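You operate a simulated robot arm through the tools that you are given. There is no shell and no other tool.

You run a simulated robot arm. Do the job below in one go: nothing can be reset, and whatever is moved stays where it is left.

Task
Paste the cloth patch over the worn spot on the portfolio and weight it till it holds.
Fine: brush the paste on first; purple brush back in its cup; use the pink weight and put it back; leave the green one. Set down upright: purple brush. A coat counts when it lies all over at full strength: go over it till it gets no stronger.

Only the result counts: the job must be done as asked and must still hold three seconds after the hand-in. Knocking over, shifting, dropping, spilling or breaking anything else fails it. Flat cloth is picked up by pressing the open fingertips on it (5 to 10 N) and closing them slowly along it; thin cloth reads only 2 to 8 mm in the jaws.

Robot
A 6-joint arm with a three-finger gripper, fixed in place. Base frame: the origin is at the foot of the arm, x ahead of it, y to its left, z up; the work surface is at about z = 88. Lengths are in cm, angles in degrees, forces in N, time in s.
Its first joint turns from -166.0 to 166.0 degrees. Payload 4.89 kg.
The TCP is the grasp point between the finger pads, 3 cm short of the fingertips. In the tool frame z runs along the fingers and y along their closing line. The gripper opens to 16.4 cm. The gripper's body begins 12.5 cm behind the TCP.
Orientation is that of the tool frame in the base frame, as a unit quaternion [x, y, z, w]. With the fingers straight down and closing along the base's y, the tool's x points along the base's -x, its y along +y and its z along -z.

Tools
- The arm moves only by the tool drive_tool. Its argument "rows" is a list that holds one entry, the list of rows, each a list of 7 numbers: the shift along the tool's x, y, z in cm, then the turn, a rotation vector about the tool's x, y, z in degrees, then the gripper command, from -1 (fully open) to 1 (shut), values between in proportion. In form: [[[x, y, z, ax, ay, az, fingers], ...]]. A call has 1 to 20 rows; each row is the pose to reach, as a shift and turn from the pose commanded when the call began, along the tool's axes at that moment. A row lasts 0.2 s, in which the tool goes at most 5 cm and 8.6 degrees; a call with a longer step from one row to the next is refused whole, and so is a gripper value outside its range. A pose out of reach is approached as far as the arm can. The call stops where the force on the tool passes 40 N (or 10 N more than at its start, if that is more) or the arm is blocked; 0.2 s more then pass. Each finger travels about 10.8 cm/s and halts on what it meets, pressing with about 31 N; the grip force reading is that of the motor and also rises with nothing between the fingers. The clock runs only during rows and for 0.2 s after the last one: add rows that repeat a pose to give the fingers time. The reply holds the time, the measured pose of the TCP, the force on the tool along the base axes, the opening and the grip force, in the units named above and with some noise, with the torque about the TCP (base axes, N m) and any sound that the robot's microphone picked up, and new pictures: "pictures" is both (left out), scene, wrist or none.
- Cameras (640 x 400 px; columns grow to the right, rows downward): "scene" is fixed at [4.96, 50.09, 152.76]; the picture's right is [-0.26, -0.97, 0.00], its down [-0.50, 0.14, -0.85] and it looks along [0.82, -0.22, -0.52] (base axes); focal length 305 px, centre (320, 200). "wrist" rides on the gripper at [7.6, -0.2, -15.2] in the tool frame; the picture's right is [0.02, 1.00, 0.00], its down [-0.88, 0.02, -0.47] and it looks along [-0.47, 0.01, 0.88] (tool axes); focal length 247 px, centre (320, 200). There is no depth. A picture from a camera that has moved, and an enlarged one, comes with that camera's place and axes in the base frame and with its lens.
- move_column(by): slides the trunk up (or, below 0, down) by that many cm; the arm rides with it, the base frame stays. It gives what a move gives, with no picture.
- zoom(camera, box): a new picture of the part [left, top, right, bottom] of that camera's present view, enlarged. It takes no simulated time.
- hand_in(): hands the job in; it is judged then, once.

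Places have to be worked out from the pictures, the camera data and where the tool is seen. Open the gripper and draw the arm clear of the work before you hand the job in, unless the task says otherwise.

The tools are called after ">>>" as a command line: name --argument value ..., lists and objects as JSON in quotes. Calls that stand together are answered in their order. drive_tool: Moves the arm, as the interface text tells. Its arguments: {"type":"object","properties":{"rows":{"type":"array","items":{"type":"array","items":{"type":"array","items":{"type":"number"}}}},"pictures":{"type":"string","enum":["both","scene","wrist","none"]}},"required":["rows"]} The other tools are called the same way: move_column (by) slides the trunk up or down; zoom (camera, box) takes an enlarged picture of a part of a camera's view; hand_in () hands the job in.

At the start:

```text
time_s: 0.0
tool_pos: [48.27, 42.81, 137.66]
tcp_rot: [0.0, 1.0, 0.0, 0.0]
ft_force: [0.4, 0.1, 0.5]
torque: [-0.02, 0.03, -0.02]
finger_gap: 16.41
finger_force: 0.1
trunk travel left (down, up): [-17.5, 21.5]
```

scene: 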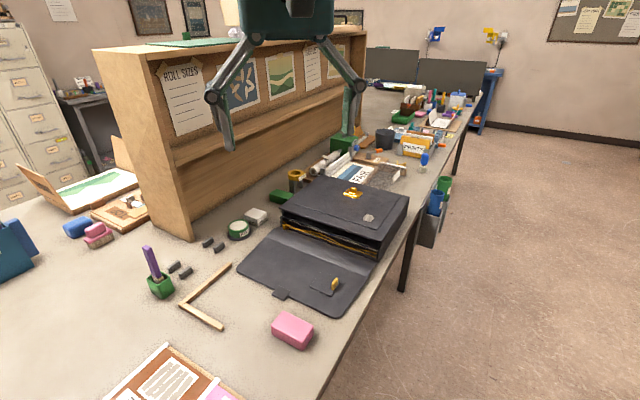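
wrist: 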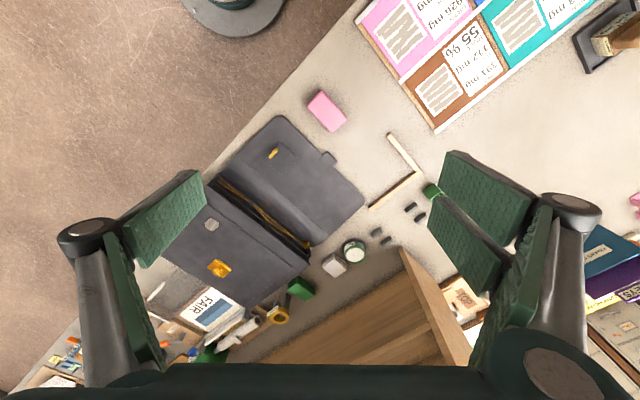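

I start by looking closer at the work area from both cameras before moving anything.

>>> zoom --camera "scene" --box '[140, 170, 420, 345]'

>>> zoom --camera "scene" --box '[0, 160, 240, 310]'

>>> zoom --camera "scene" --box '[270, 80, 500, 224]'

>>> zoom --camera "wrist" --box '[200, 80, 460, 242]'

>>> zoom --camera "wrist" --box '[120, 180, 440, 380]'

>>> zoom --camera "wrist" --box '[340, 0, 640, 188]'

>>> zoom --camera "scene" --box '[60, 300, 300, 400]'

```text
2.29 times, centred on (280, 258) of scene
camera zoom: at [4.96, 50.09, 152.76], right [-0.26, -0.97, 0.0], down [-0.5, 0.14, -0.85], along [0.82, -0.22, -0.52], focal length 697 px, centre (411, 69)
```

zoom: 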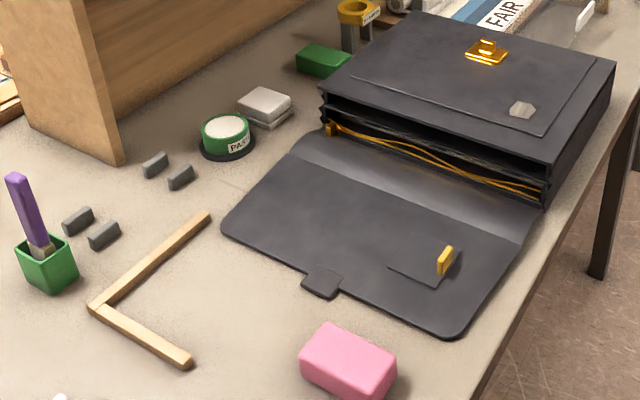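

```text
2.67 times, centred on (120, 235) of scene
camera zoom: at [4.96, 50.09, 152.76], right [-0.26, -0.97, 0.0], down [-0.5, 0.14, -0.85], along [0.82, -0.22, -0.52], focal length 813 px, centre (853, 107)
```

zoom: 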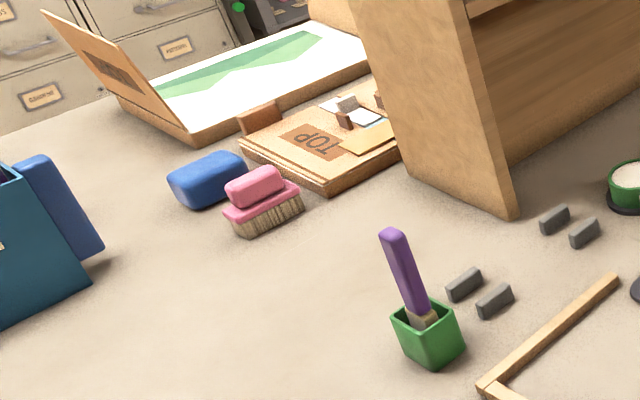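

```text
2.78 times, centred on (385, 152) of scene
camera zoom: at [4.96, 50.09, 152.76], right [-0.26, -0.97, 0.0], down [-0.5, 0.14, -0.85], along [0.82, -0.22, -0.52], focal length 847 px, centre (139, 333)
```

zoom: 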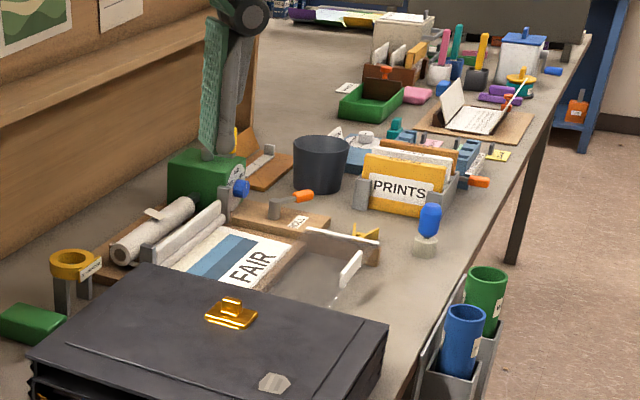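

```text
2.46 times, centred on (330, 161) of wrist
camera zoom: at [40.67, 42.65, 153.0], right [-0.02, 1.0, 0.0], down [0.88, 0.02, 0.47], along [0.47, 0.01, -0.88], focal length 608 px, centre (295, 296)
```

zoom: 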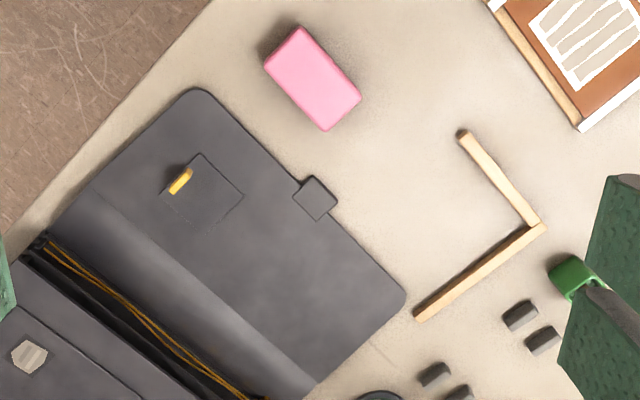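

```text
2.00 times, centred on (280, 280) of wrist
camera zoom: at [40.67, 42.65, 153.0], right [-0.02, 1.0, 0.0], down [0.88, 0.02, 0.47], along [0.47, 0.01, -0.88], focal length 494 px, centre (400, 40)
```

zoom: 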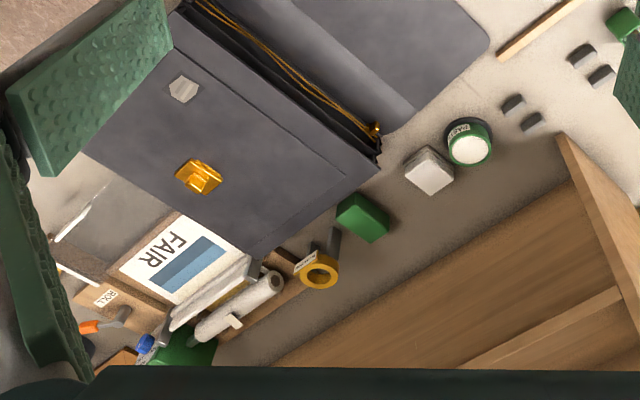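

```text
2.13 times, centred on (490, 94) of wrist
camera zoom: at [40.67, 42.65, 153.0], right [-0.02, 1.0, 0.0], down [0.88, 0.02, 0.47], along [0.47, 0.01, -0.88], focal length 526 px, centre (-42, 426)
```

zoom: 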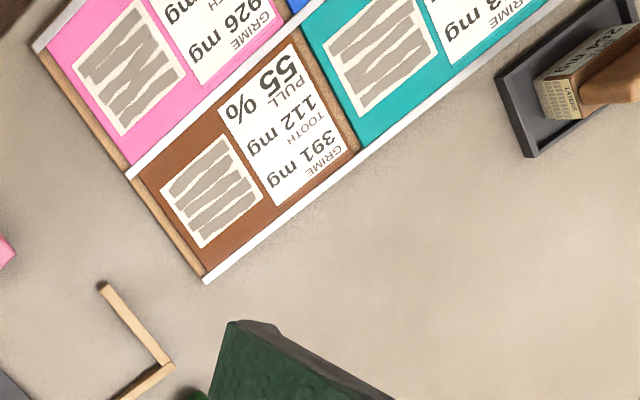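

```text
2.67 times, centred on (180, 350) of scene
camera zoom: at [4.96, 50.09, 152.76], right [-0.26, -0.97, 0.0], down [-0.5, 0.14, -0.85], along [0.82, -0.22, -0.52], focal length 813 px, centre (693, -200)
```

zoom: 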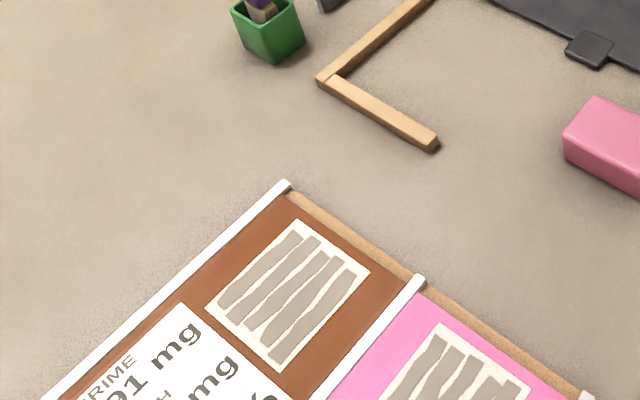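

The pink weight looks to be near (50, 44.7), the worn spot (the grey hexagon on the portfolio) near (78, 14, 97), the cup near (71, 75) and the paste pot near (93, 55). I can't identify the cloth patch yet, so I move the wrist camera over the portfolio at a safe height.

>>> drive_tool --rows '[[[-2.3, -3, 2, 0, 0, 0, -1], [-4.6, -6, 4, 0, 0, 0, -1], [-6.9, -9, 6, 0, 0, 0, -1], [-9.2, -12, 8, 0, 0, 0, -1], [-11.5, -15, 10, 0, 0, 0, -1], [-13.7, -17.8, 12, 0, 0, 0, -1], [-13.7, -17.8, 12, 0, 0, 0, -1]]]'

```text
time_s: 1.6
tool_pos: [62.31, 25.19, 125.43]
tcp_rot: [0.0, 1.0, 0.001, 0.0]
ft_force: [0.8, 0.3, -0.8]
torque: [0.02, 0.07, 0.0]
finger_gap: 16.41
finger_force: 0.0
trunk travel left (down, up): [-17.5, 21.5]
camera wrist: at [54.68, 25.06, 140.79], right [-0.02, 1.0, 0.0], down [0.88, 0.02, 0.47], along [0.47, 0.01, -0.88], focal length 247 px, centre (320, 200)
```

scene: 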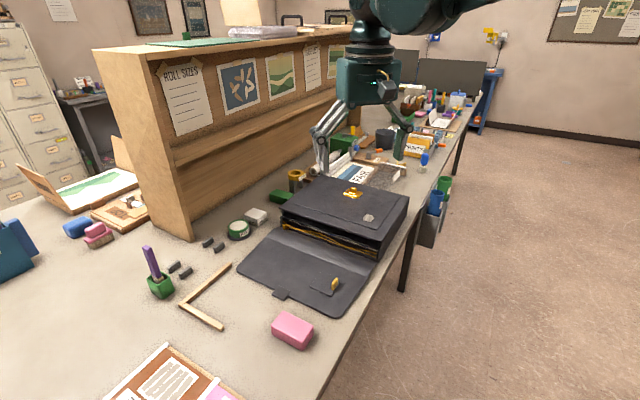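
wrist: 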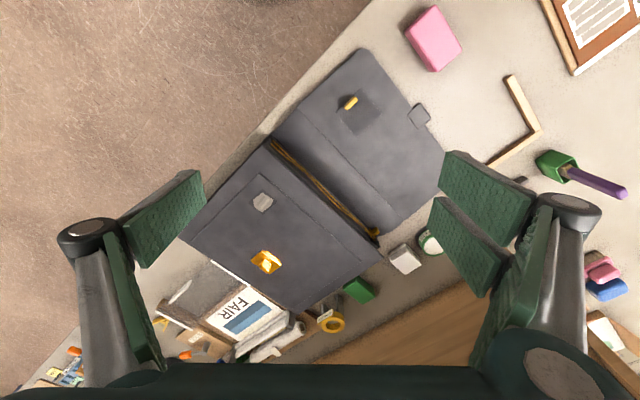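

>>> zoom --camera "wrist" --box '[300, 60, 440, 148]'

>>> zoom --camera "wrist" --box '[220, 160, 360, 248]'

>>> zoom --camera "wrist" --box '[320, 215, 480, 315]'

>>> zoom --camera "wrist" --box '[480, 60, 640, 260]'

>>> zoom --camera "scene" --box '[190, 180, 300, 250]'

>>> zoom --camera "scene" --box '[270, 250, 370, 312]'

```text
4.55 times, centred on (370, 104) of wrist
camera zoom: at [54.68, 25.06, 140.79], right [-0.02, 1.0, 0.0], down [0.88, 0.02, 0.47], along [0.47, 0.01, -0.88], focal length 1123 px, centre (93, 636)
```

zoom: 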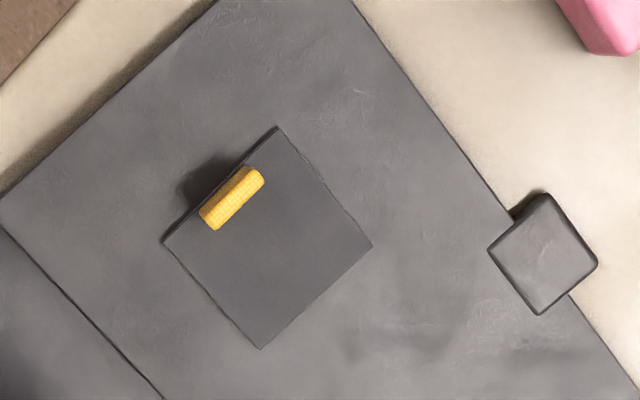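

```text
4.55 times, centred on (290, 204) of wrist
camera zoom: at [54.68, 25.06, 140.79], right [-0.02, 1.0, 0.0], down [0.88, 0.02, 0.47], along [0.47, 0.01, -0.88], focal length 1123 px, centre (456, 182)
```

zoom: 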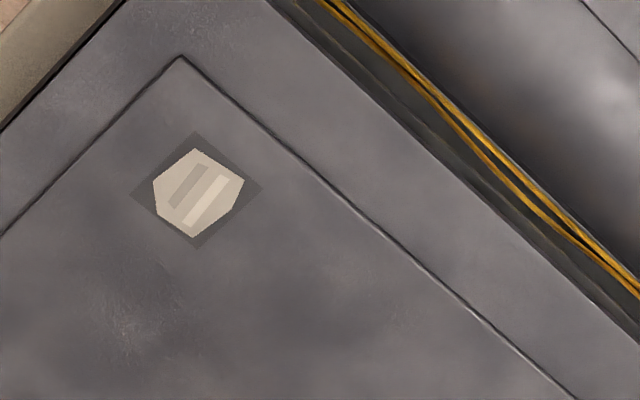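

```text
4.00 times, centred on (400, 265) of wrist
camera zoom: at [54.68, 25.06, 140.79], right [-0.02, 1.0, 0.0], down [0.88, 0.02, 0.47], along [0.47, 0.01, -0.88], focal length 988 px, centre (0, -60)
```

zoom: 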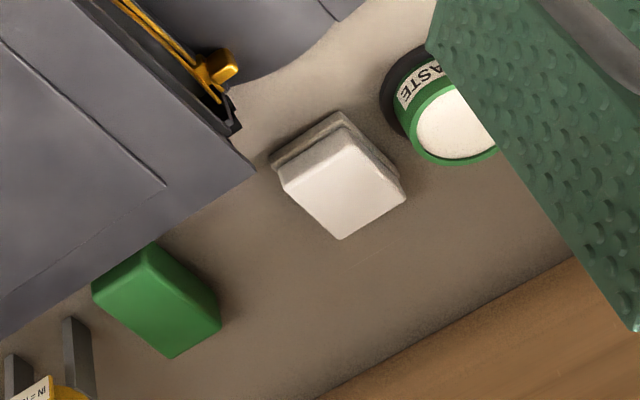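

```text
2.00 times, centred on (560, 160) of wrist
camera zoom: at [54.68, 25.06, 140.79], right [-0.02, 1.0, 0.0], down [0.88, 0.02, 0.47], along [0.47, 0.01, -0.88], focal length 494 px, centre (-160, 280)
```

zoom: 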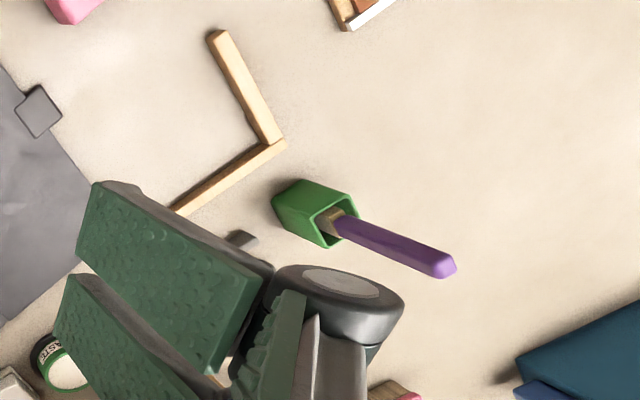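

```text
5.71 times, centred on (245, 215) of scene
camera zoom: at [4.96, 50.09, 152.76], right [-0.26, -0.97, 0.0], down [-0.5, 0.14, -0.85], along [0.82, -0.22, -0.52], focal length 1743 px, centre (749, 114)
```

zoom: 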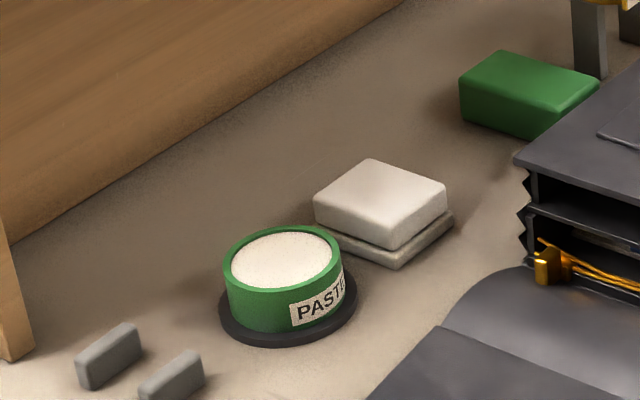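

```text
6.40 times, centred on (320, 281) of scene
camera zoom: at [4.96, 50.09, 152.76], right [-0.26, -0.97, 0.0], down [-0.5, 0.14, -0.85], along [0.82, -0.22, -0.52], focal length 1952 px, centre (320, -318)
```

zoom: 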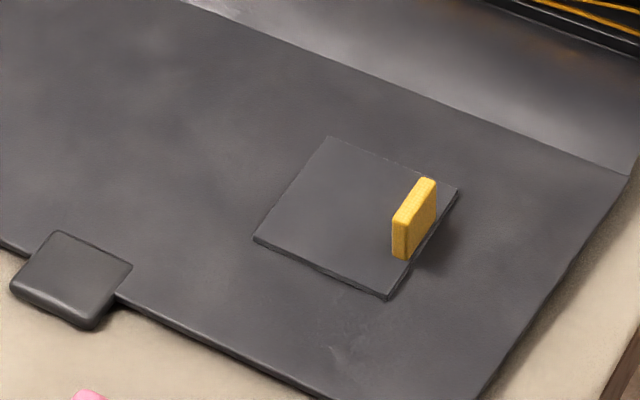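

The patch is the dark square on the flap, centred near (62.5, 32.9) with about 6.5 cm sides and a small yellow tab standing on it. The worn spot with its darker square, about 4.1 cm, is near (78.7, 14.0, 97). The brush stands nearly vertical in its cup near (72.6, 77) with the handle top near z 103. I turn the tool radially toward the cup and look.

>>> drive_tool --rows '[[[0.6, 4.5, 0, 0, 0, -5.84, -1], [1.2, 9, 0, 0, 0, -11.68, -1], [1.8, 13.5, 0, 0, 0, -17.5, -1], [2.4, 18, 0, 0, 0, -23.35, -1], [3.0, 22.5, 0, 0, 0, -29.2, -1], [3.6, 27, 0, 0, 0, -35.0, -1], [4.2, 31.5, 0, 0, 0, -40.9, -1], [4.7, 35.9, 0, 0, 0, -46.7, -1], [4.7, 35.9, 0, 0, 0, -46.7, -1]]]'

```text
time_s: 3.6
tool_pos: [56.92, 61.33, 125.6]
tcp_rot: [-0.397, 0.918, 0.0, 0.0]
ft_force: [0.0, 1.8, 0.1]
torque: [-0.17, 0.06, -0.01]
finger_gap: 16.42
finger_force: 0.0
trunk travel left (down, up): [-17.5, 21.5]
camera wrist: at [51.82, 55.67, 140.92], right [-0.74, 0.67, 0.0], down [0.59, 0.65, 0.47], along [0.32, 0.35, -0.88], focal length 247 px, centre (320, 200)
```

scene: 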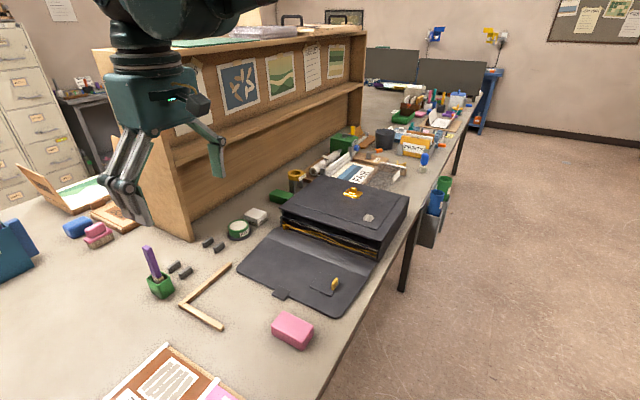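
wrist: 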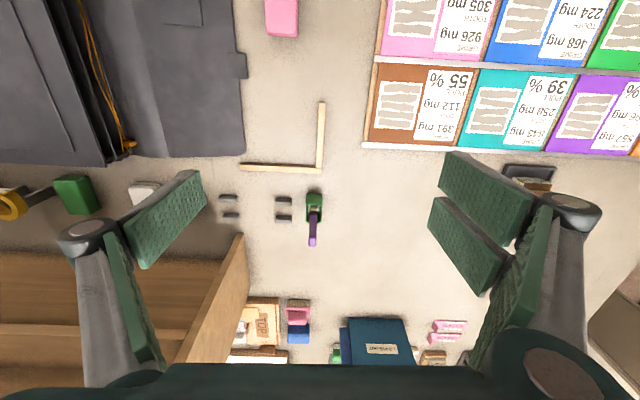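

The view is now square with the table. I zoom on the cup and brush to place them precisely.

>>> zoom --camera "wrist" --box '[260, 170, 372, 260]'

>>> zoom --camera "scene" --box '[120, 230, 232, 310]'

```text
4.44 times, centred on (316, 215) of wrist
camera zoom: at [51.82, 55.67, 140.92], right [-0.74, 0.67, 0.0], down [0.59, 0.65, 0.47], along [0.32, 0.35, -0.88], focal length 1098 px, centre (338, 133)
```

zoom: 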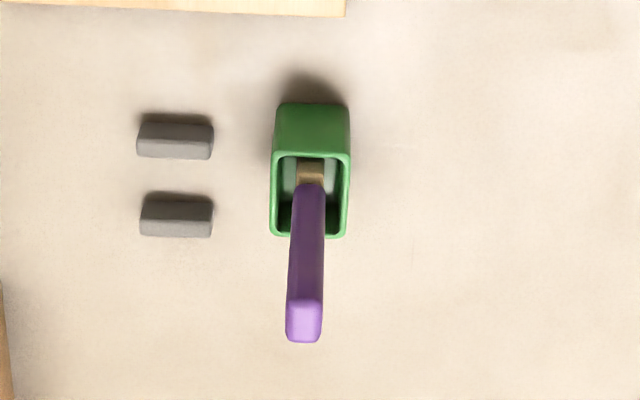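

```text
5.00 times, centred on (176, 270) of scene
camera zoom: at [4.96, 50.09, 152.76], right [-0.26, -0.97, 0.0], down [-0.5, 0.14, -0.85], along [0.82, -0.22, -0.52], focal length 1525 px, centre (1040, -150)
```

zoom: 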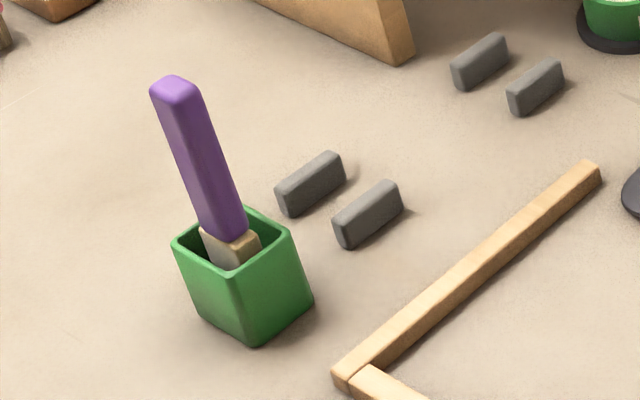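

The brush axis is about (72.3, 76.4), vertical, with the handle from z 93.5 to 103.5 and the cup rim near 93. That is about 105 cm from the base, so I tilt the tool 35° outward and half close the fingers before going to it.

>>> drive_tool --rows '[[[0, 0, 0, 0, -7, 0, -0.5], [0, 0, 0, 0, -14, 0, 0], [0, 0, 0, 0, -21, 0, 0.25], [0, 0, 0, 0, -28, 0, 0.25], [0, 0, 0, 0, -35, 0, 0.25], [0, 0, 0, 0, -35, 0, 0.25]]]'

```text
time_s: 5.0
tool_pos: [57.22, 60.77, 125.74]
tcp_rot: [-0.378, 0.875, 0.119, 0.277]
ft_force: [-0.2, -1.0, 0.4]
torque: [0.03, -0.05, -0.02]
finger_gap: 6.16
finger_force: 0.1
trunk travel left (down, up): [-17.5, 21.5]
camera wrist: at [47.09, 49.83, 133.94], right [-0.74, 0.67, -0.01], down [0.29, 0.34, 0.89], along [0.61, 0.66, -0.45], focal length 247 px, centre (320, 200)
```

scene: 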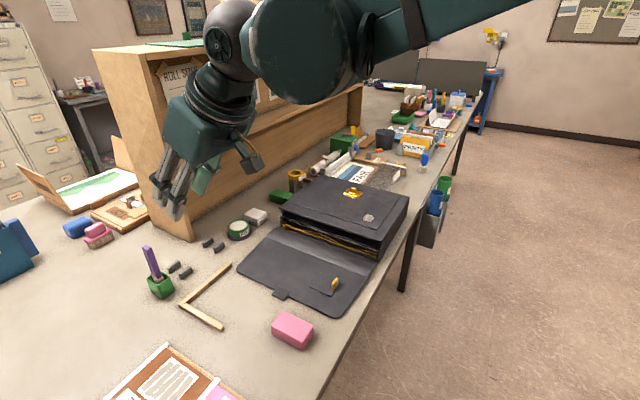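
wrist: 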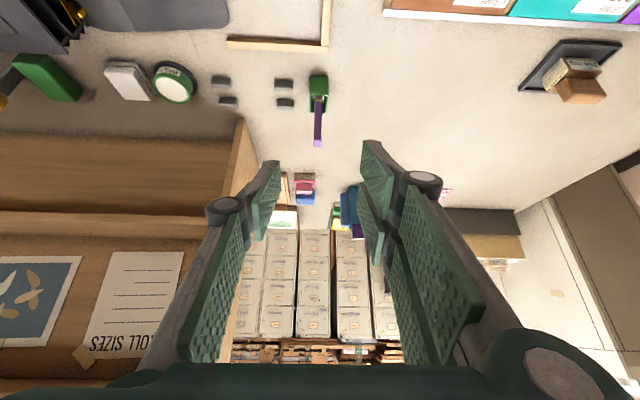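

From here I move to a hover point over the brush, around z 112, which also tests the reach.

>>> drive_tool --rows '[[[-1.62, -0.05, 4, 0, 0, 0, 0.25], [-3.25, -0.1, 8, 0, 0, 0, 0.25], [-4.87, -0.15, 12, 0, 0, 0, 0.25], [-6.5, -0.2, 16, 0, 0, 0, 0.25], [-8.1, -0.25, 20, 0, 0, 0, 0.25], [-9.74, -0.3, 23.92, 0, 0, 0, 0.25], [-9.74, -0.3, 23.92, 0, 0, 0, 0.25]]]'

```text
time_s: 6.6
tool_pos: [72.3, 76.3, 111.48]
tcp_rot: [-0.378, 0.876, 0.119, 0.275]
ft_force: [-0.1, 1.0, -0.8]
torque: [-0.04, 0.01, -0.02]
finger_gap: 6.16
finger_force: 0.1
trunk travel left (down, up): [-17.5, 21.5]
camera wrist: at [62.15, 65.4, 119.71], right [-0.74, 0.67, -0.01], down [0.3, 0.34, 0.89], along [0.6, 0.66, -0.45], focal length 247 px, centre (320, 200)
```

scene: 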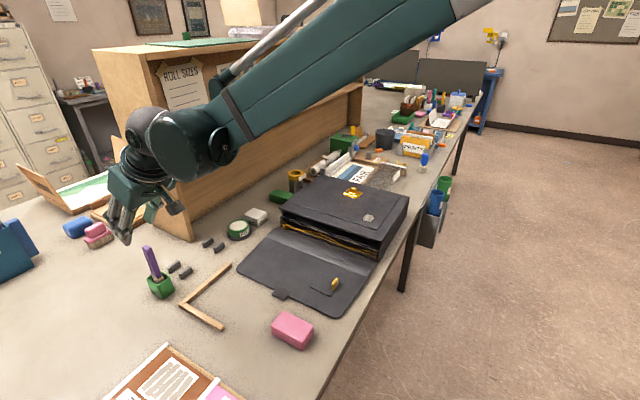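
wrist: 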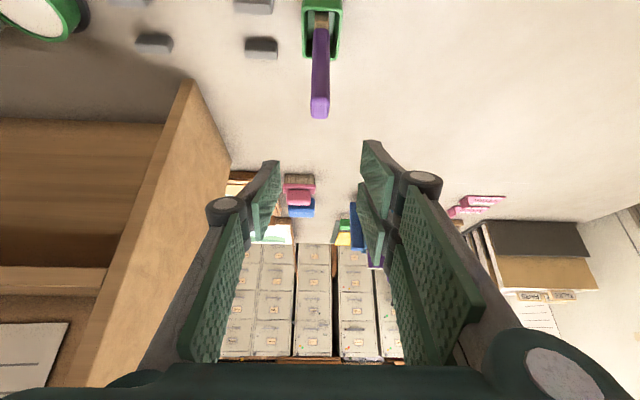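

The arm reaches here, and the brush handle is centred between the fingers. I descend straight down 13 cm around the handle.

>>> drive_tool --rows '[[[1.86, 0, 2.67, 0, 0, 0, 0.25], [3.72, 0, 5.34, 0, 0, 0, 0.25], [5.58, 0, 8.0, 0, 0, 0, 0.25], [7.43, 0, 10.67, 0, 0, 0, 0.25], [7.43, 0, 10.67, 0, 0, 0, 0.25]]]'

```text
time_s: 7.8
tool_pos: [72.44, 76.54, 98.58]
tcp_rot: [-0.378, 0.876, 0.119, 0.276]
ft_force: [0.1, 0.6, 0.1]
torque: [-0.04, 0.01, -0.02]
finger_gap: 6.15
finger_force: 0.1
trunk travel left (down, up): [-17.5, 21.5]
camera wrist: at [62.29, 65.61, 106.8], right [-0.74, 0.67, -0.01], down [0.3, 0.34, 0.89], along [0.61, 0.66, -0.45], focal length 247 px, centre (320, 200)
```

scene: 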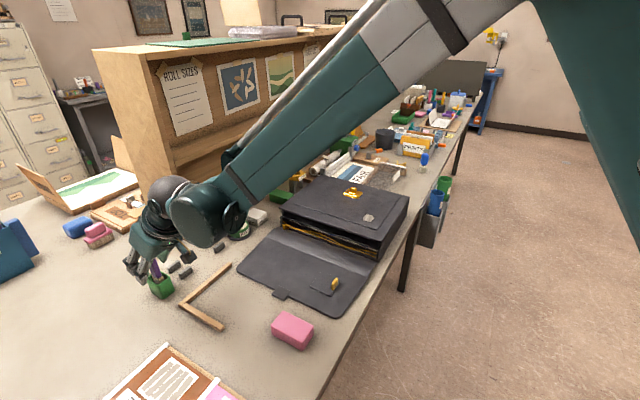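
wrist: 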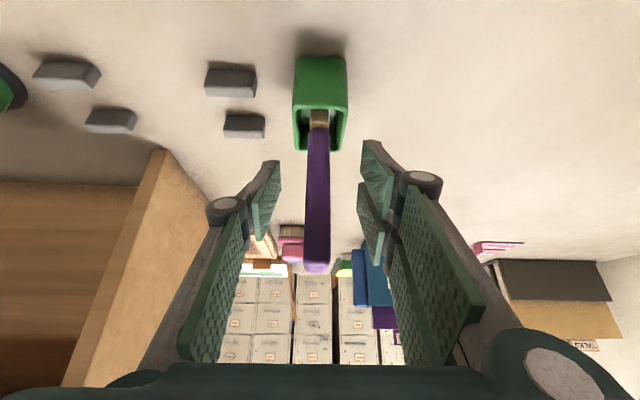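

>>> zoom --camera "scene" --box '[110, 220, 222, 310]'

>>> zoom --camera "wrist" --box '[240, 40, 400, 290]'

```text
4.44 times, centred on (166, 265) of scene
camera zoom: at [4.96, 50.09, 152.76], right [-0.26, -0.97, 0.0], down [-0.5, 0.14, -0.85], along [0.82, -0.22, -0.52], focal length 1355 px, centre (1004, -89)
```

zoom: 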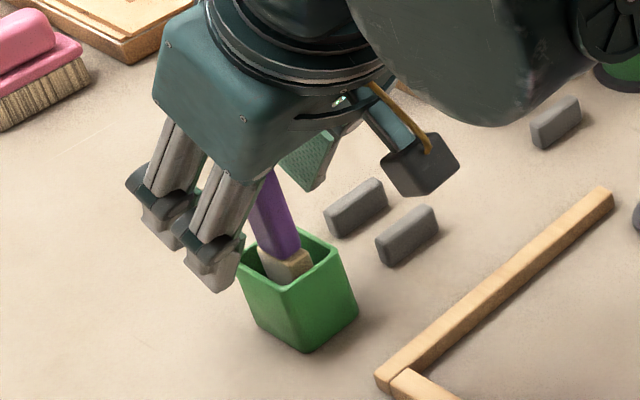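

```text
1.60 times, centred on (320, 165) of wrist
camera zoom: at [62.29, 65.61, 106.8], right [-0.74, 0.67, -0.01], down [0.3, 0.34, 0.89], along [0.61, 0.66, -0.45], focal length 395 px, centre (320, 256)
```

zoom: 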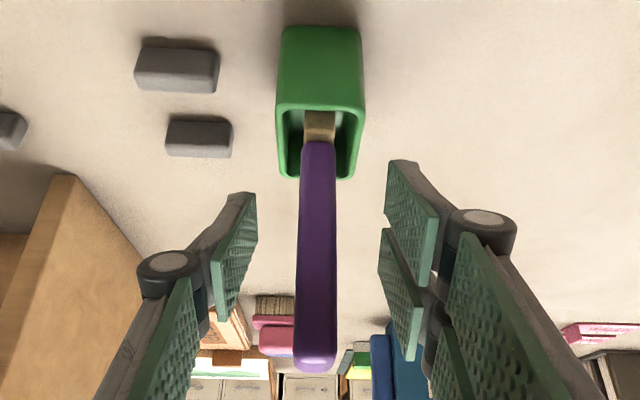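

The handle stands between the pads, above the rim. I close the fingers in place.

>>> drive_tool --rows '[[[0, 0, 0, 0, 0, 0, 0.6], [0, 0, 0, 0, 0, 0, 0.75], [0, 0, 0, 0, 0, 0, 1], [0, 0, 0, 0, 0, 0, 1], [0, 0, 0, 0, 0, 0, 1]]]'

```text
time_s: 9.0
tool_pos: [72.44, 76.45, 98.67]
tcp_rot: [-0.378, 0.875, 0.119, 0.276]
ft_force: [-0.4, 0.6, 0.1]
torque: [0.01, -0.01, -0.02]
finger_gap: 1.52
finger_force: 31.3
trunk travel left (down, up): [-17.5, 21.5]
camera wrist: at [62.27, 65.6, 106.85], right [-0.74, 0.67, -0.01], down [0.3, 0.34, 0.89], along [0.61, 0.66, -0.45], focal length 247 px, centre (320, 200)
```

scene: 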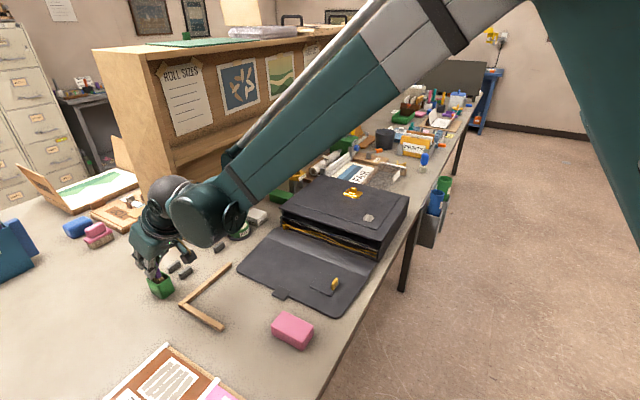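
wrist: 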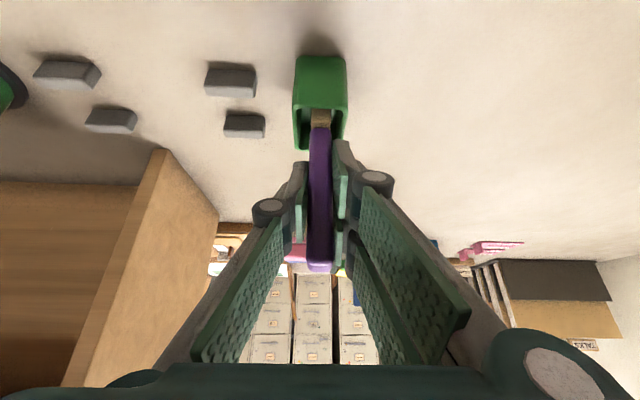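

The brush is gripped at 1.5 cm, with the grip pose at (72.44, 76.5, 98.65). I lift it straight up 14 cm.

>>> drive_tool --rows '[[[-1.14, 0, -1.64, 0, 0, 0, 1], [-2.86, 0, -4.1, 0, 0, 0, 1], [-4.57, 0, -6.56, 0, 0, 0, 1], [-6.29, 0, -9.03, 0, 0, 0, 1], [-8.0, 0, -11.49, 0, 0, 0, 1], [-8.0, 0, -11.49, 0, 0, 0, 1]]]'

```text
time_s: 10.4
tool_pos: [72.62, 76.16, 112.56]
tcp_rot: [-0.378, 0.876, 0.119, 0.276]
ft_force: [-0.3, -0.3, 0.2]
torque: [0.0, -0.01, -0.02]
finger_gap: 1.51
finger_force: 31.4
trunk travel left (down, up): [-17.5, 21.5]
camera wrist: at [62.35, 65.15, 120.78], right [-0.74, 0.67, -0.01], down [0.29, 0.34, 0.89], along [0.61, 0.66, -0.45], focal length 247 px, centre (320, 200)
```

scene: 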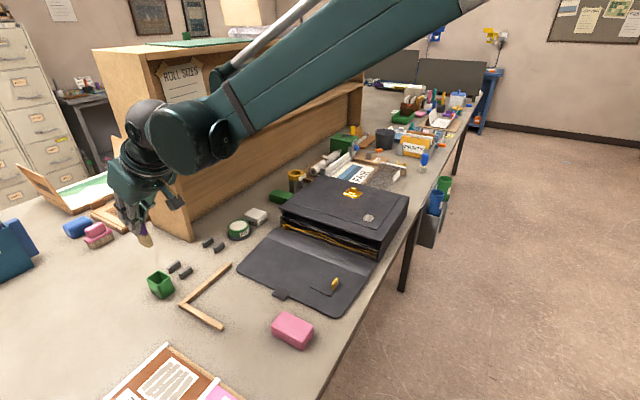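
wrist: 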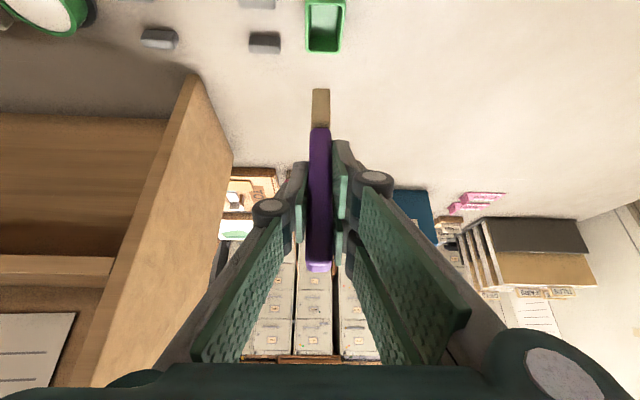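

>>> zoom --camera "scene" --box '[90, 170, 202, 270]'

>>> zoom --camera "wrist" --box '[270, 60, 370, 200]'

>>> zoom --camera "wrist" --box '[0, 0, 160, 100]'

```text
4.00 times, centred on (146, 220) of scene
camera zoom: at [4.96, 50.09, 152.76], right [-0.26, -0.97, 0.0], down [-0.5, 0.14, -0.85], along [0.82, -0.22, -0.52], focal length 1220 px, centre (1016, 120)
```

zoom: 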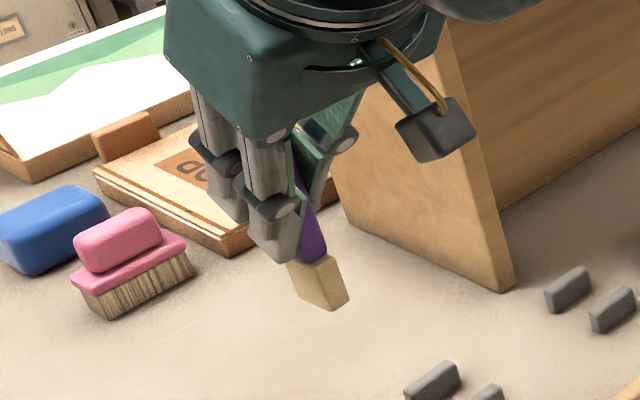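

```text
2.86 times, centred on (320, 130) of wrist
camera zoom: at [62.35, 65.15, 120.78], right [-0.74, 0.67, -0.01], down [0.29, 0.34, 0.89], along [0.61, 0.66, -0.45], focal length 706 px, centre (320, 400)
```

zoom: 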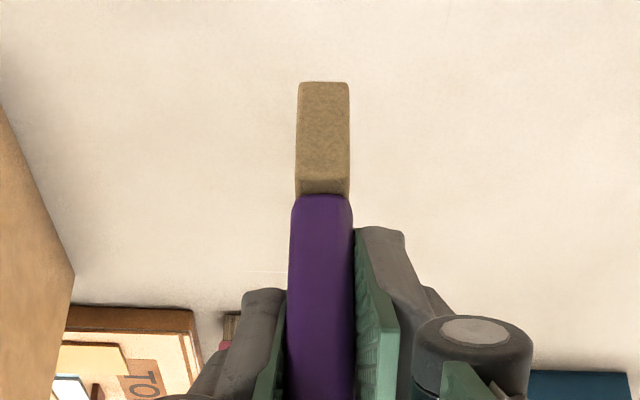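

```text
4.00 times, centred on (80, 50) of wrist
camera zoom: at [62.35, 65.15, 120.78], right [-0.74, 0.67, -0.01], down [0.29, 0.34, 0.89], along [0.61, 0.66, -0.45], focal length 988 px, centre (1280, 800)
```

zoom: 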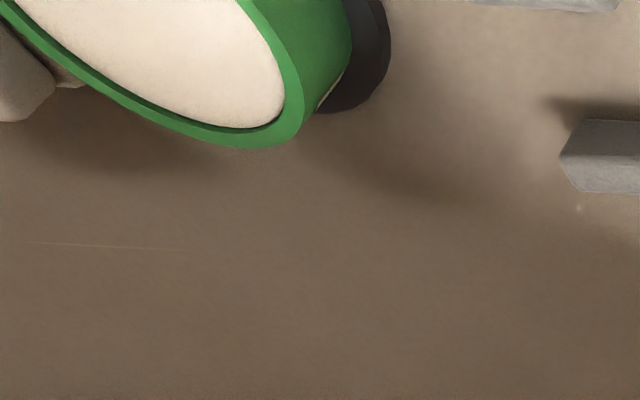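

The brush is out and hangs vertical, with its bristle tip about 9.5 cm below the TCP. I slide sideways along the table, parallel to the cabinet and keeping the height, to hover over the paste pot.

>>> drive_tool --rows '[[[0, -4, 0, 0, 0, 0, 1], [0, -8.3, 0, 0, 0, 0, 1], [0, -12.6, 0, 0, 0, 0, 1], [0, -16.9, 0, 0, 0, 0, 1], [0.2, -21.2, -0.1, 0, 0, 0, 1], [0.3, -25.5, -0.2, 0, 0, 0, 1], [0.41, -29.8, -0.29, 0, 0, 0, 1], [0.41, -29.8, -0.29, 0, 0, 0, 1]]]'

```text
time_s: 12.2
tool_pos: [93.78, 55.85, 112.87]
tcp_rot: [-0.377, 0.876, 0.119, 0.277]
ft_force: [0.5, -0.2, -0.6]
torque: [0.04, 0.02, 0.04]
finger_gap: 1.52
finger_force: 31.3
trunk travel left (down, up): [-17.5, 21.5]
camera wrist: at [83.64, 44.83, 121.07], right [-0.74, 0.67, -0.01], down [0.3, 0.34, 0.89], along [0.61, 0.66, -0.45], focal length 247 px, centre (320, 200)
```

scene: 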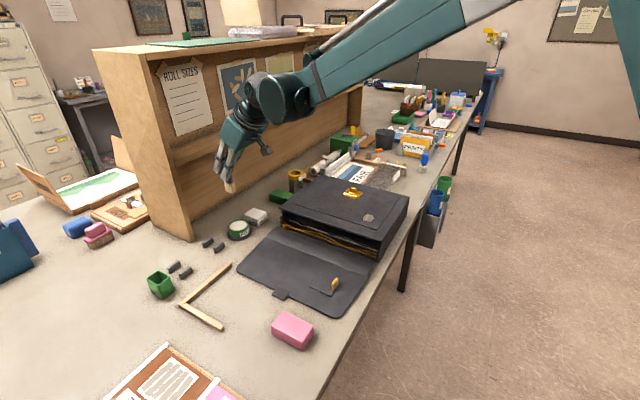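
wrist: 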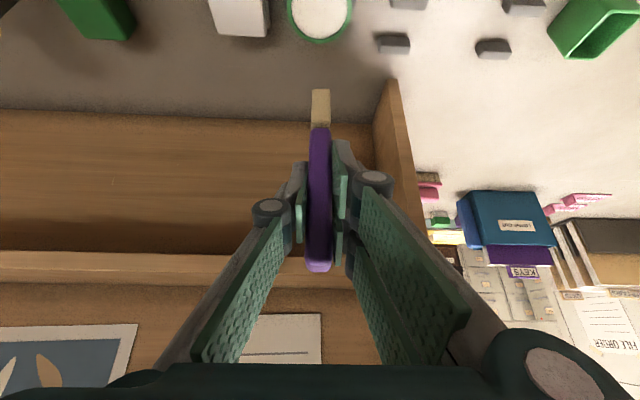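

>>> zoom --camera "wrist" --box '[260, 0, 380, 75]'

>>> zoom --camera "scene" --box '[190, 150, 290, 250]'

```text
5.33 times, centred on (320, 38) of wrist
camera zoom: at [83.64, 44.83, 121.07], right [-0.74, 0.67, -0.01], down [0.3, 0.34, 0.89], along [0.61, 0.66, -0.45], focal length 1317 px, centre (320, 1067)
```

zoom: 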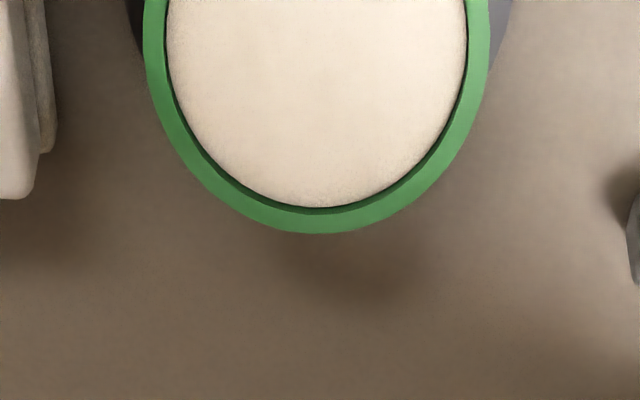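

```text
4.00 times, centred on (240, 200) of scene
camera zoom: at [4.96, 50.09, 152.76], right [-0.26, -0.97, 0.0], down [-0.5, 0.14, -0.85], along [0.82, -0.22, -0.52], focal length 1220 px, centre (640, 200)
```

zoom: 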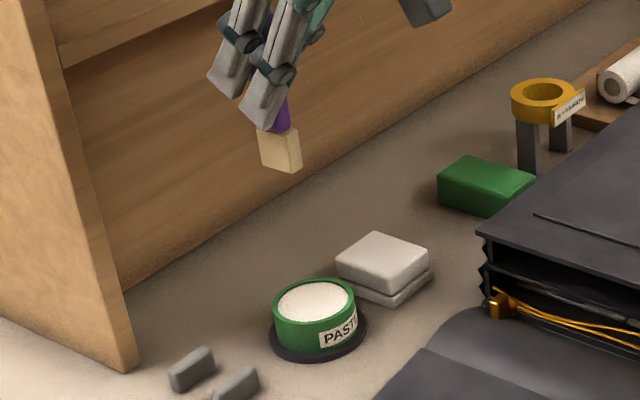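

The pot lies straight below the brush, with its centre within about 0.3 cm and the paste surface near z 91. I descend in steps until the bristles touch.

>>> drive_tool --rows '[[[2.0, 0, 2.87, 0, 0, 0, 1], [4.0, 0, 5.74, 0, 0, 0, 1], [5.72, 0, 8.2, 0, 0, 0, 1], [6.29, 0, 9.03, 0, 0, 0, 1], [6.57, 0, 9.44, 0, 0, 0, 1]]]'

```text
time_s: 13.4
tool_pos: [93.65, 55.6, 100.97]
tcp_rot: [-0.378, 0.876, 0.119, 0.276]
ft_force: [0.1, -0.1, -0.3]
torque: [0.01, -0.01, 0.0]
finger_gap: 1.51
finger_force: 31.0
trunk travel left (down, up): [-17.5, 21.5]
camera wrist: at [83.55, 44.66, 109.25], right [-0.74, 0.67, -0.01], down [0.3, 0.34, 0.89], along [0.61, 0.66, -0.45], focal length 247 px, centre (320, 200)
```

scene: 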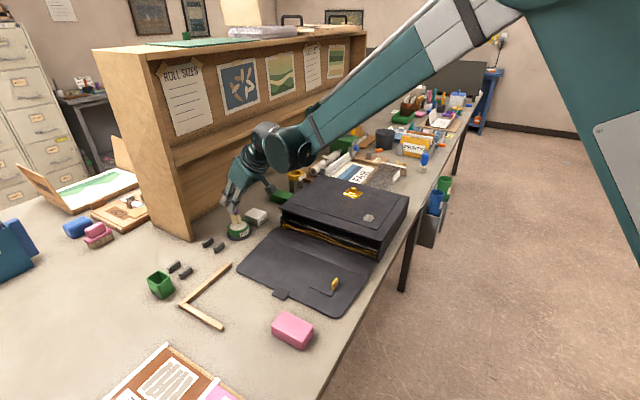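
wrist: 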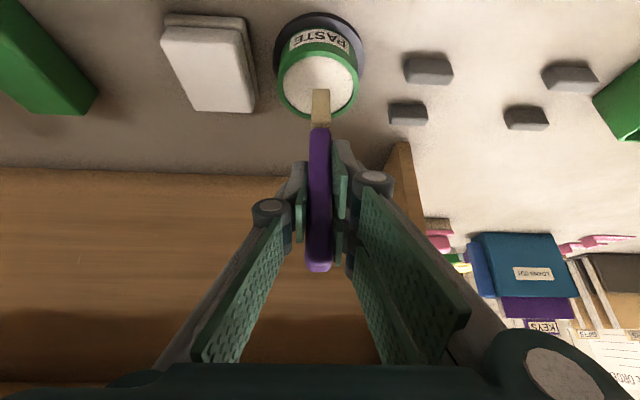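

>>> zoom --camera "wrist" --box '[260, 0, 380, 135]'

>>> zoom --camera "scene" --box '[200, 190, 280, 250]'

```text
2.96 times, centred on (320, 68) of wrist
camera zoom: at [83.55, 44.66, 109.25], right [-0.74, 0.67, -0.01], down [0.3, 0.34, 0.89], along [0.61, 0.66, -0.45], focal length 732 px, centre (320, 593)
```

zoom: 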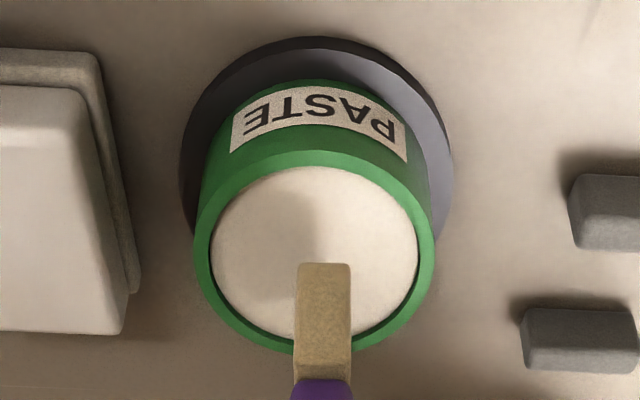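

```text
6.67 times, centred on (240, 220) of scene
camera zoom: at [4.96, 50.09, 152.76], right [-0.26, -0.97, 0.0], down [-0.5, 0.14, -0.85], along [0.82, -0.22, -0.52], focal length 2033 px, centre (853, 67)
```

zoom: 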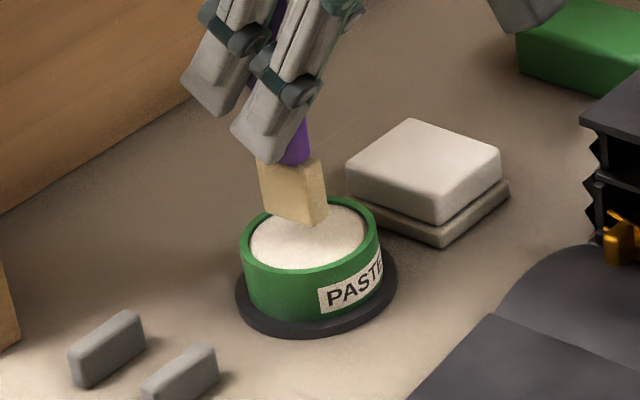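

The tip hovers about 1 cm above the paste centre. I lower another 1.2 cm gently.

>>> drive_tool --rows '[[[0.17, 0, 0.25, 0, 0, 0, 1], [0.34, 0, 0.49, 0, 0, 0, 1], [0.51, 0, 0.74, 0, 0, 0, 1], [0.69, 0, 0.98, 0, 0, 0, 1], [0.69, 0, 0.98, 0, 0, 0, 1]]]'

>>> zoom --camera "scene" --box '[200, 190, 280, 250]'

>>> zoom --camera "wrist" --box '[260, 0, 380, 135]'

```text
time_s: 14.6
tool_pos: [93.77, 55.81, 100.04]
tcp_rot: [-0.378, 0.875, 0.119, 0.276]
ft_force: [-0.2, -0.7, 0.1]
torque: [0.03, 0.0, -0.03]
finger_gap: 1.47
finger_force: 31.2
trunk travel left (down, up): [-17.5, 21.5]
camera wrist: at [83.54, 44.72, 108.16], right [-0.74, 0.67, -0.01], down [0.3, 0.34, 0.89], along [0.61, 0.66, -0.45], focal length 247 px, centre (320, 200)
```

scene: 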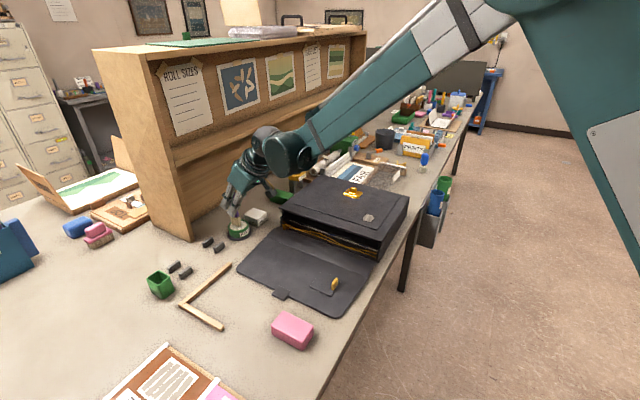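
wrist: 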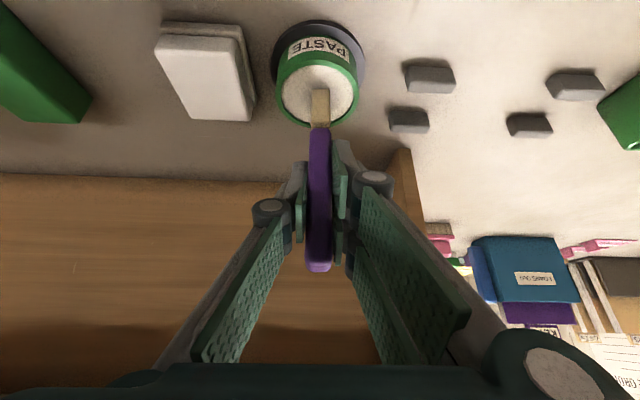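

```text
6.67 times, centred on (240, 220) of scene
camera zoom: at [4.96, 50.09, 152.76], right [-0.26, -0.97, 0.0], down [-0.5, 0.14, -0.85], along [0.82, -0.22, -0.52], focal length 2033 px, centre (853, 67)
```

zoom: 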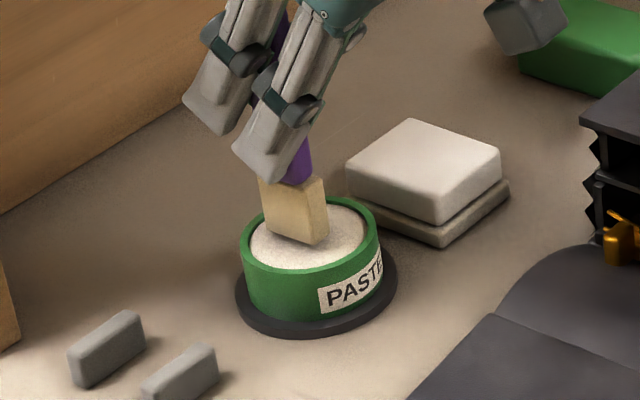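

```text
2.96 times, centred on (320, 68) of wrist
camera zoom: at [83.54, 44.72, 108.16], right [-0.74, 0.67, -0.01], down [0.3, 0.34, 0.89], along [0.61, 0.66, -0.45], focal length 732 px, centre (320, 593)
```

zoom: 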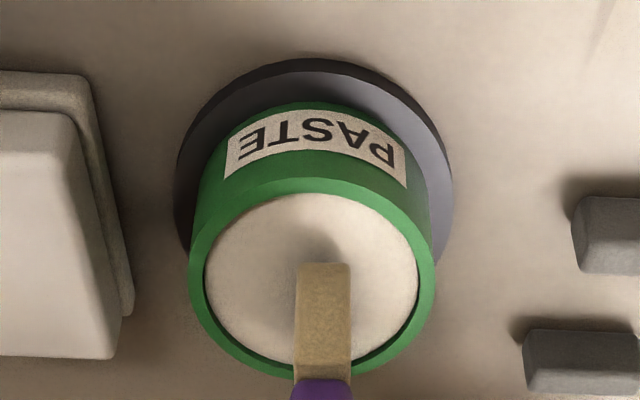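

Still no contact. I go down another 1.2 cm in small steps.

>>> drive_tool --rows '[[[0.17, 0, 0.25, 0, 0, 0, 1], [0.34, 0, 0.49, 0, 0, 0, 1], [0.51, 0, 0.74, 0, 0, 0, 1], [0.69, 0, 0.98, 0, 0, 0, 1], [0.69, 0, 0.98, 0, 0, 0, 1]]]' --pictures "none"

>>> zoom --camera "scene" --box '[200, 190, 280, 250]'

>>> zoom --camera "wrist" --box '[260, 0, 380, 135]'

```text
time_s: 15.8
tool_pos: [93.62, 55.6, 98.96]
tcp_rot: [-0.378, 0.875, 0.12, 0.277]
ft_force: [3.7, 4.5, 25.0]
torque: [0.28, -0.26, 0.03]
finger_gap: 1.55
finger_force: 31.3
trunk travel left (down, up): [-17.5, 21.5]
```

```text
6.67 times, centred on (240, 220) of scene
camera zoom: at [4.96, 50.09, 152.76], right [-0.26, -0.97, 0.0], down [-0.5, 0.14, -0.85], along [0.82, -0.22, -0.52], focal length 2033 px, centre (853, 67)
```

zoom: 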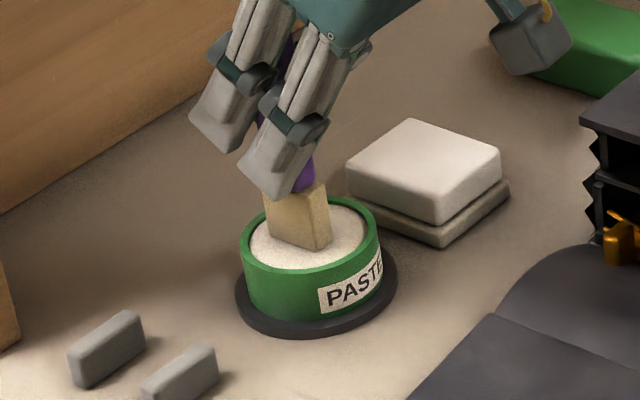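

```text
2.96 times, centred on (320, 68) of wrist
camera zoom: at [83.53, 44.59, 107.1], right [-0.74, 0.67, -0.01], down [0.29, 0.34, 0.89], along [0.61, 0.66, -0.45], focal length 732 px, centre (320, 593)
```

zoom: 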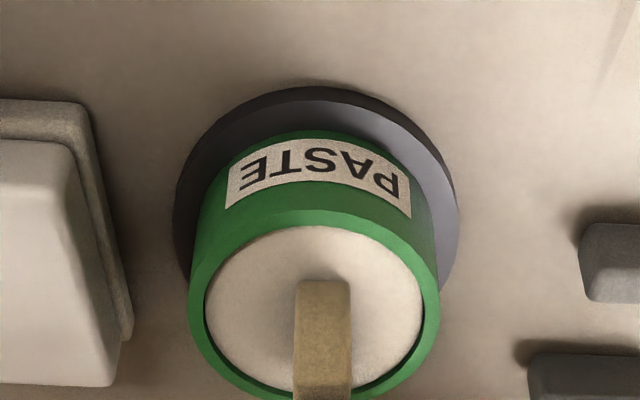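

Contact at 25 N shows the surface is reached, and the brush slid slightly in the grip. I ease up 0.4 cm to relieve the force and see whether the bristles took paste.

>>> drive_tool --rows '[[[-0.12, 0, -0.16, 0, 0, 0, 1], [-0.23, 0, -0.33, 0, 0, 0, 1], [-0.23, 0, -0.33, 0, 0, 0, 1]]]' --pictures "none"

>>> zoom --camera "wrist" --box '[260, 0, 380, 135]'

>>> zoom --camera "scene" --box '[200, 190, 280, 250]'

>>> zoom --camera "wrist" --box '[260, 80, 380, 290]'

```text
time_s: 16.6
tool_pos: [93.77, 55.63, 99.21]
tcp_rot: [-0.377, 0.876, 0.118, 0.277]
ft_force: [-0.2, -0.8, 0.2]
torque: [-0.03, -0.04, -0.01]
finger_gap: 1.51
finger_force: 31.4
trunk travel left (down, up): [-17.5, 21.5]
```

```text
2.96 times, centred on (320, 68) of wrist
camera zoom: at [83.58, 44.57, 107.38], right [-0.74, 0.67, -0.01], down [0.3, 0.34, 0.89], along [0.61, 0.66, -0.45], focal length 732 px, centre (320, 593)
```

zoom: 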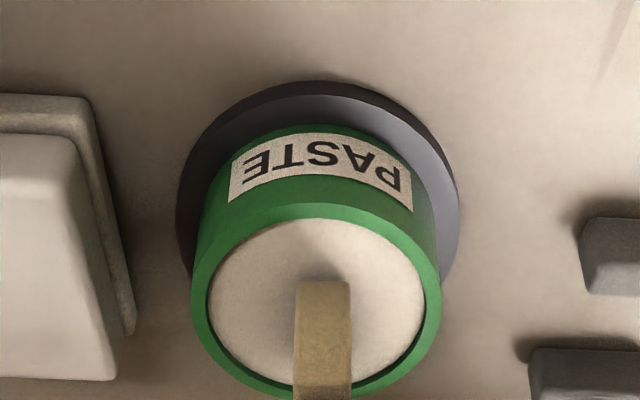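

```text
6.67 times, centred on (240, 220) of scene
camera zoom: at [4.96, 50.09, 152.76], right [-0.26, -0.97, 0.0], down [-0.5, 0.14, -0.85], along [0.82, -0.22, -0.52], focal length 2033 px, centre (853, 67)
```

zoom: 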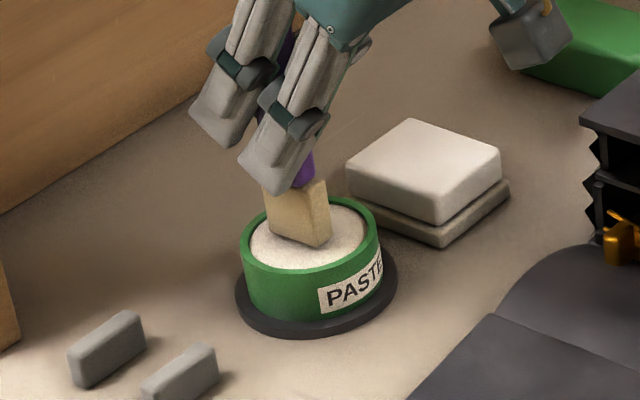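

```text
1.90 times, centred on (320, 185) of wrist
camera zoom: at [83.58, 44.57, 107.38], right [-0.74, 0.67, -0.01], down [0.3, 0.34, 0.89], along [0.61, 0.66, -0.45], focal length 470 px, centre (320, 229)
```

zoom: 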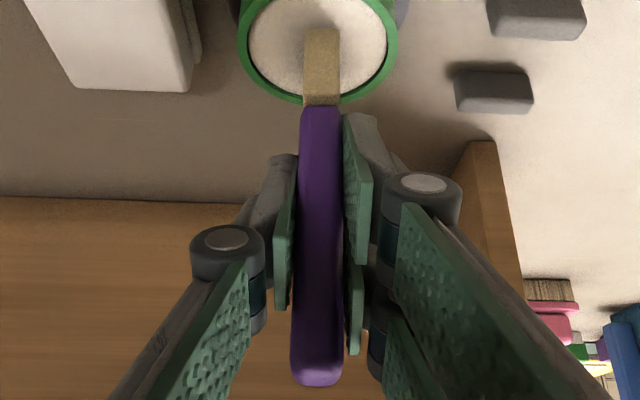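

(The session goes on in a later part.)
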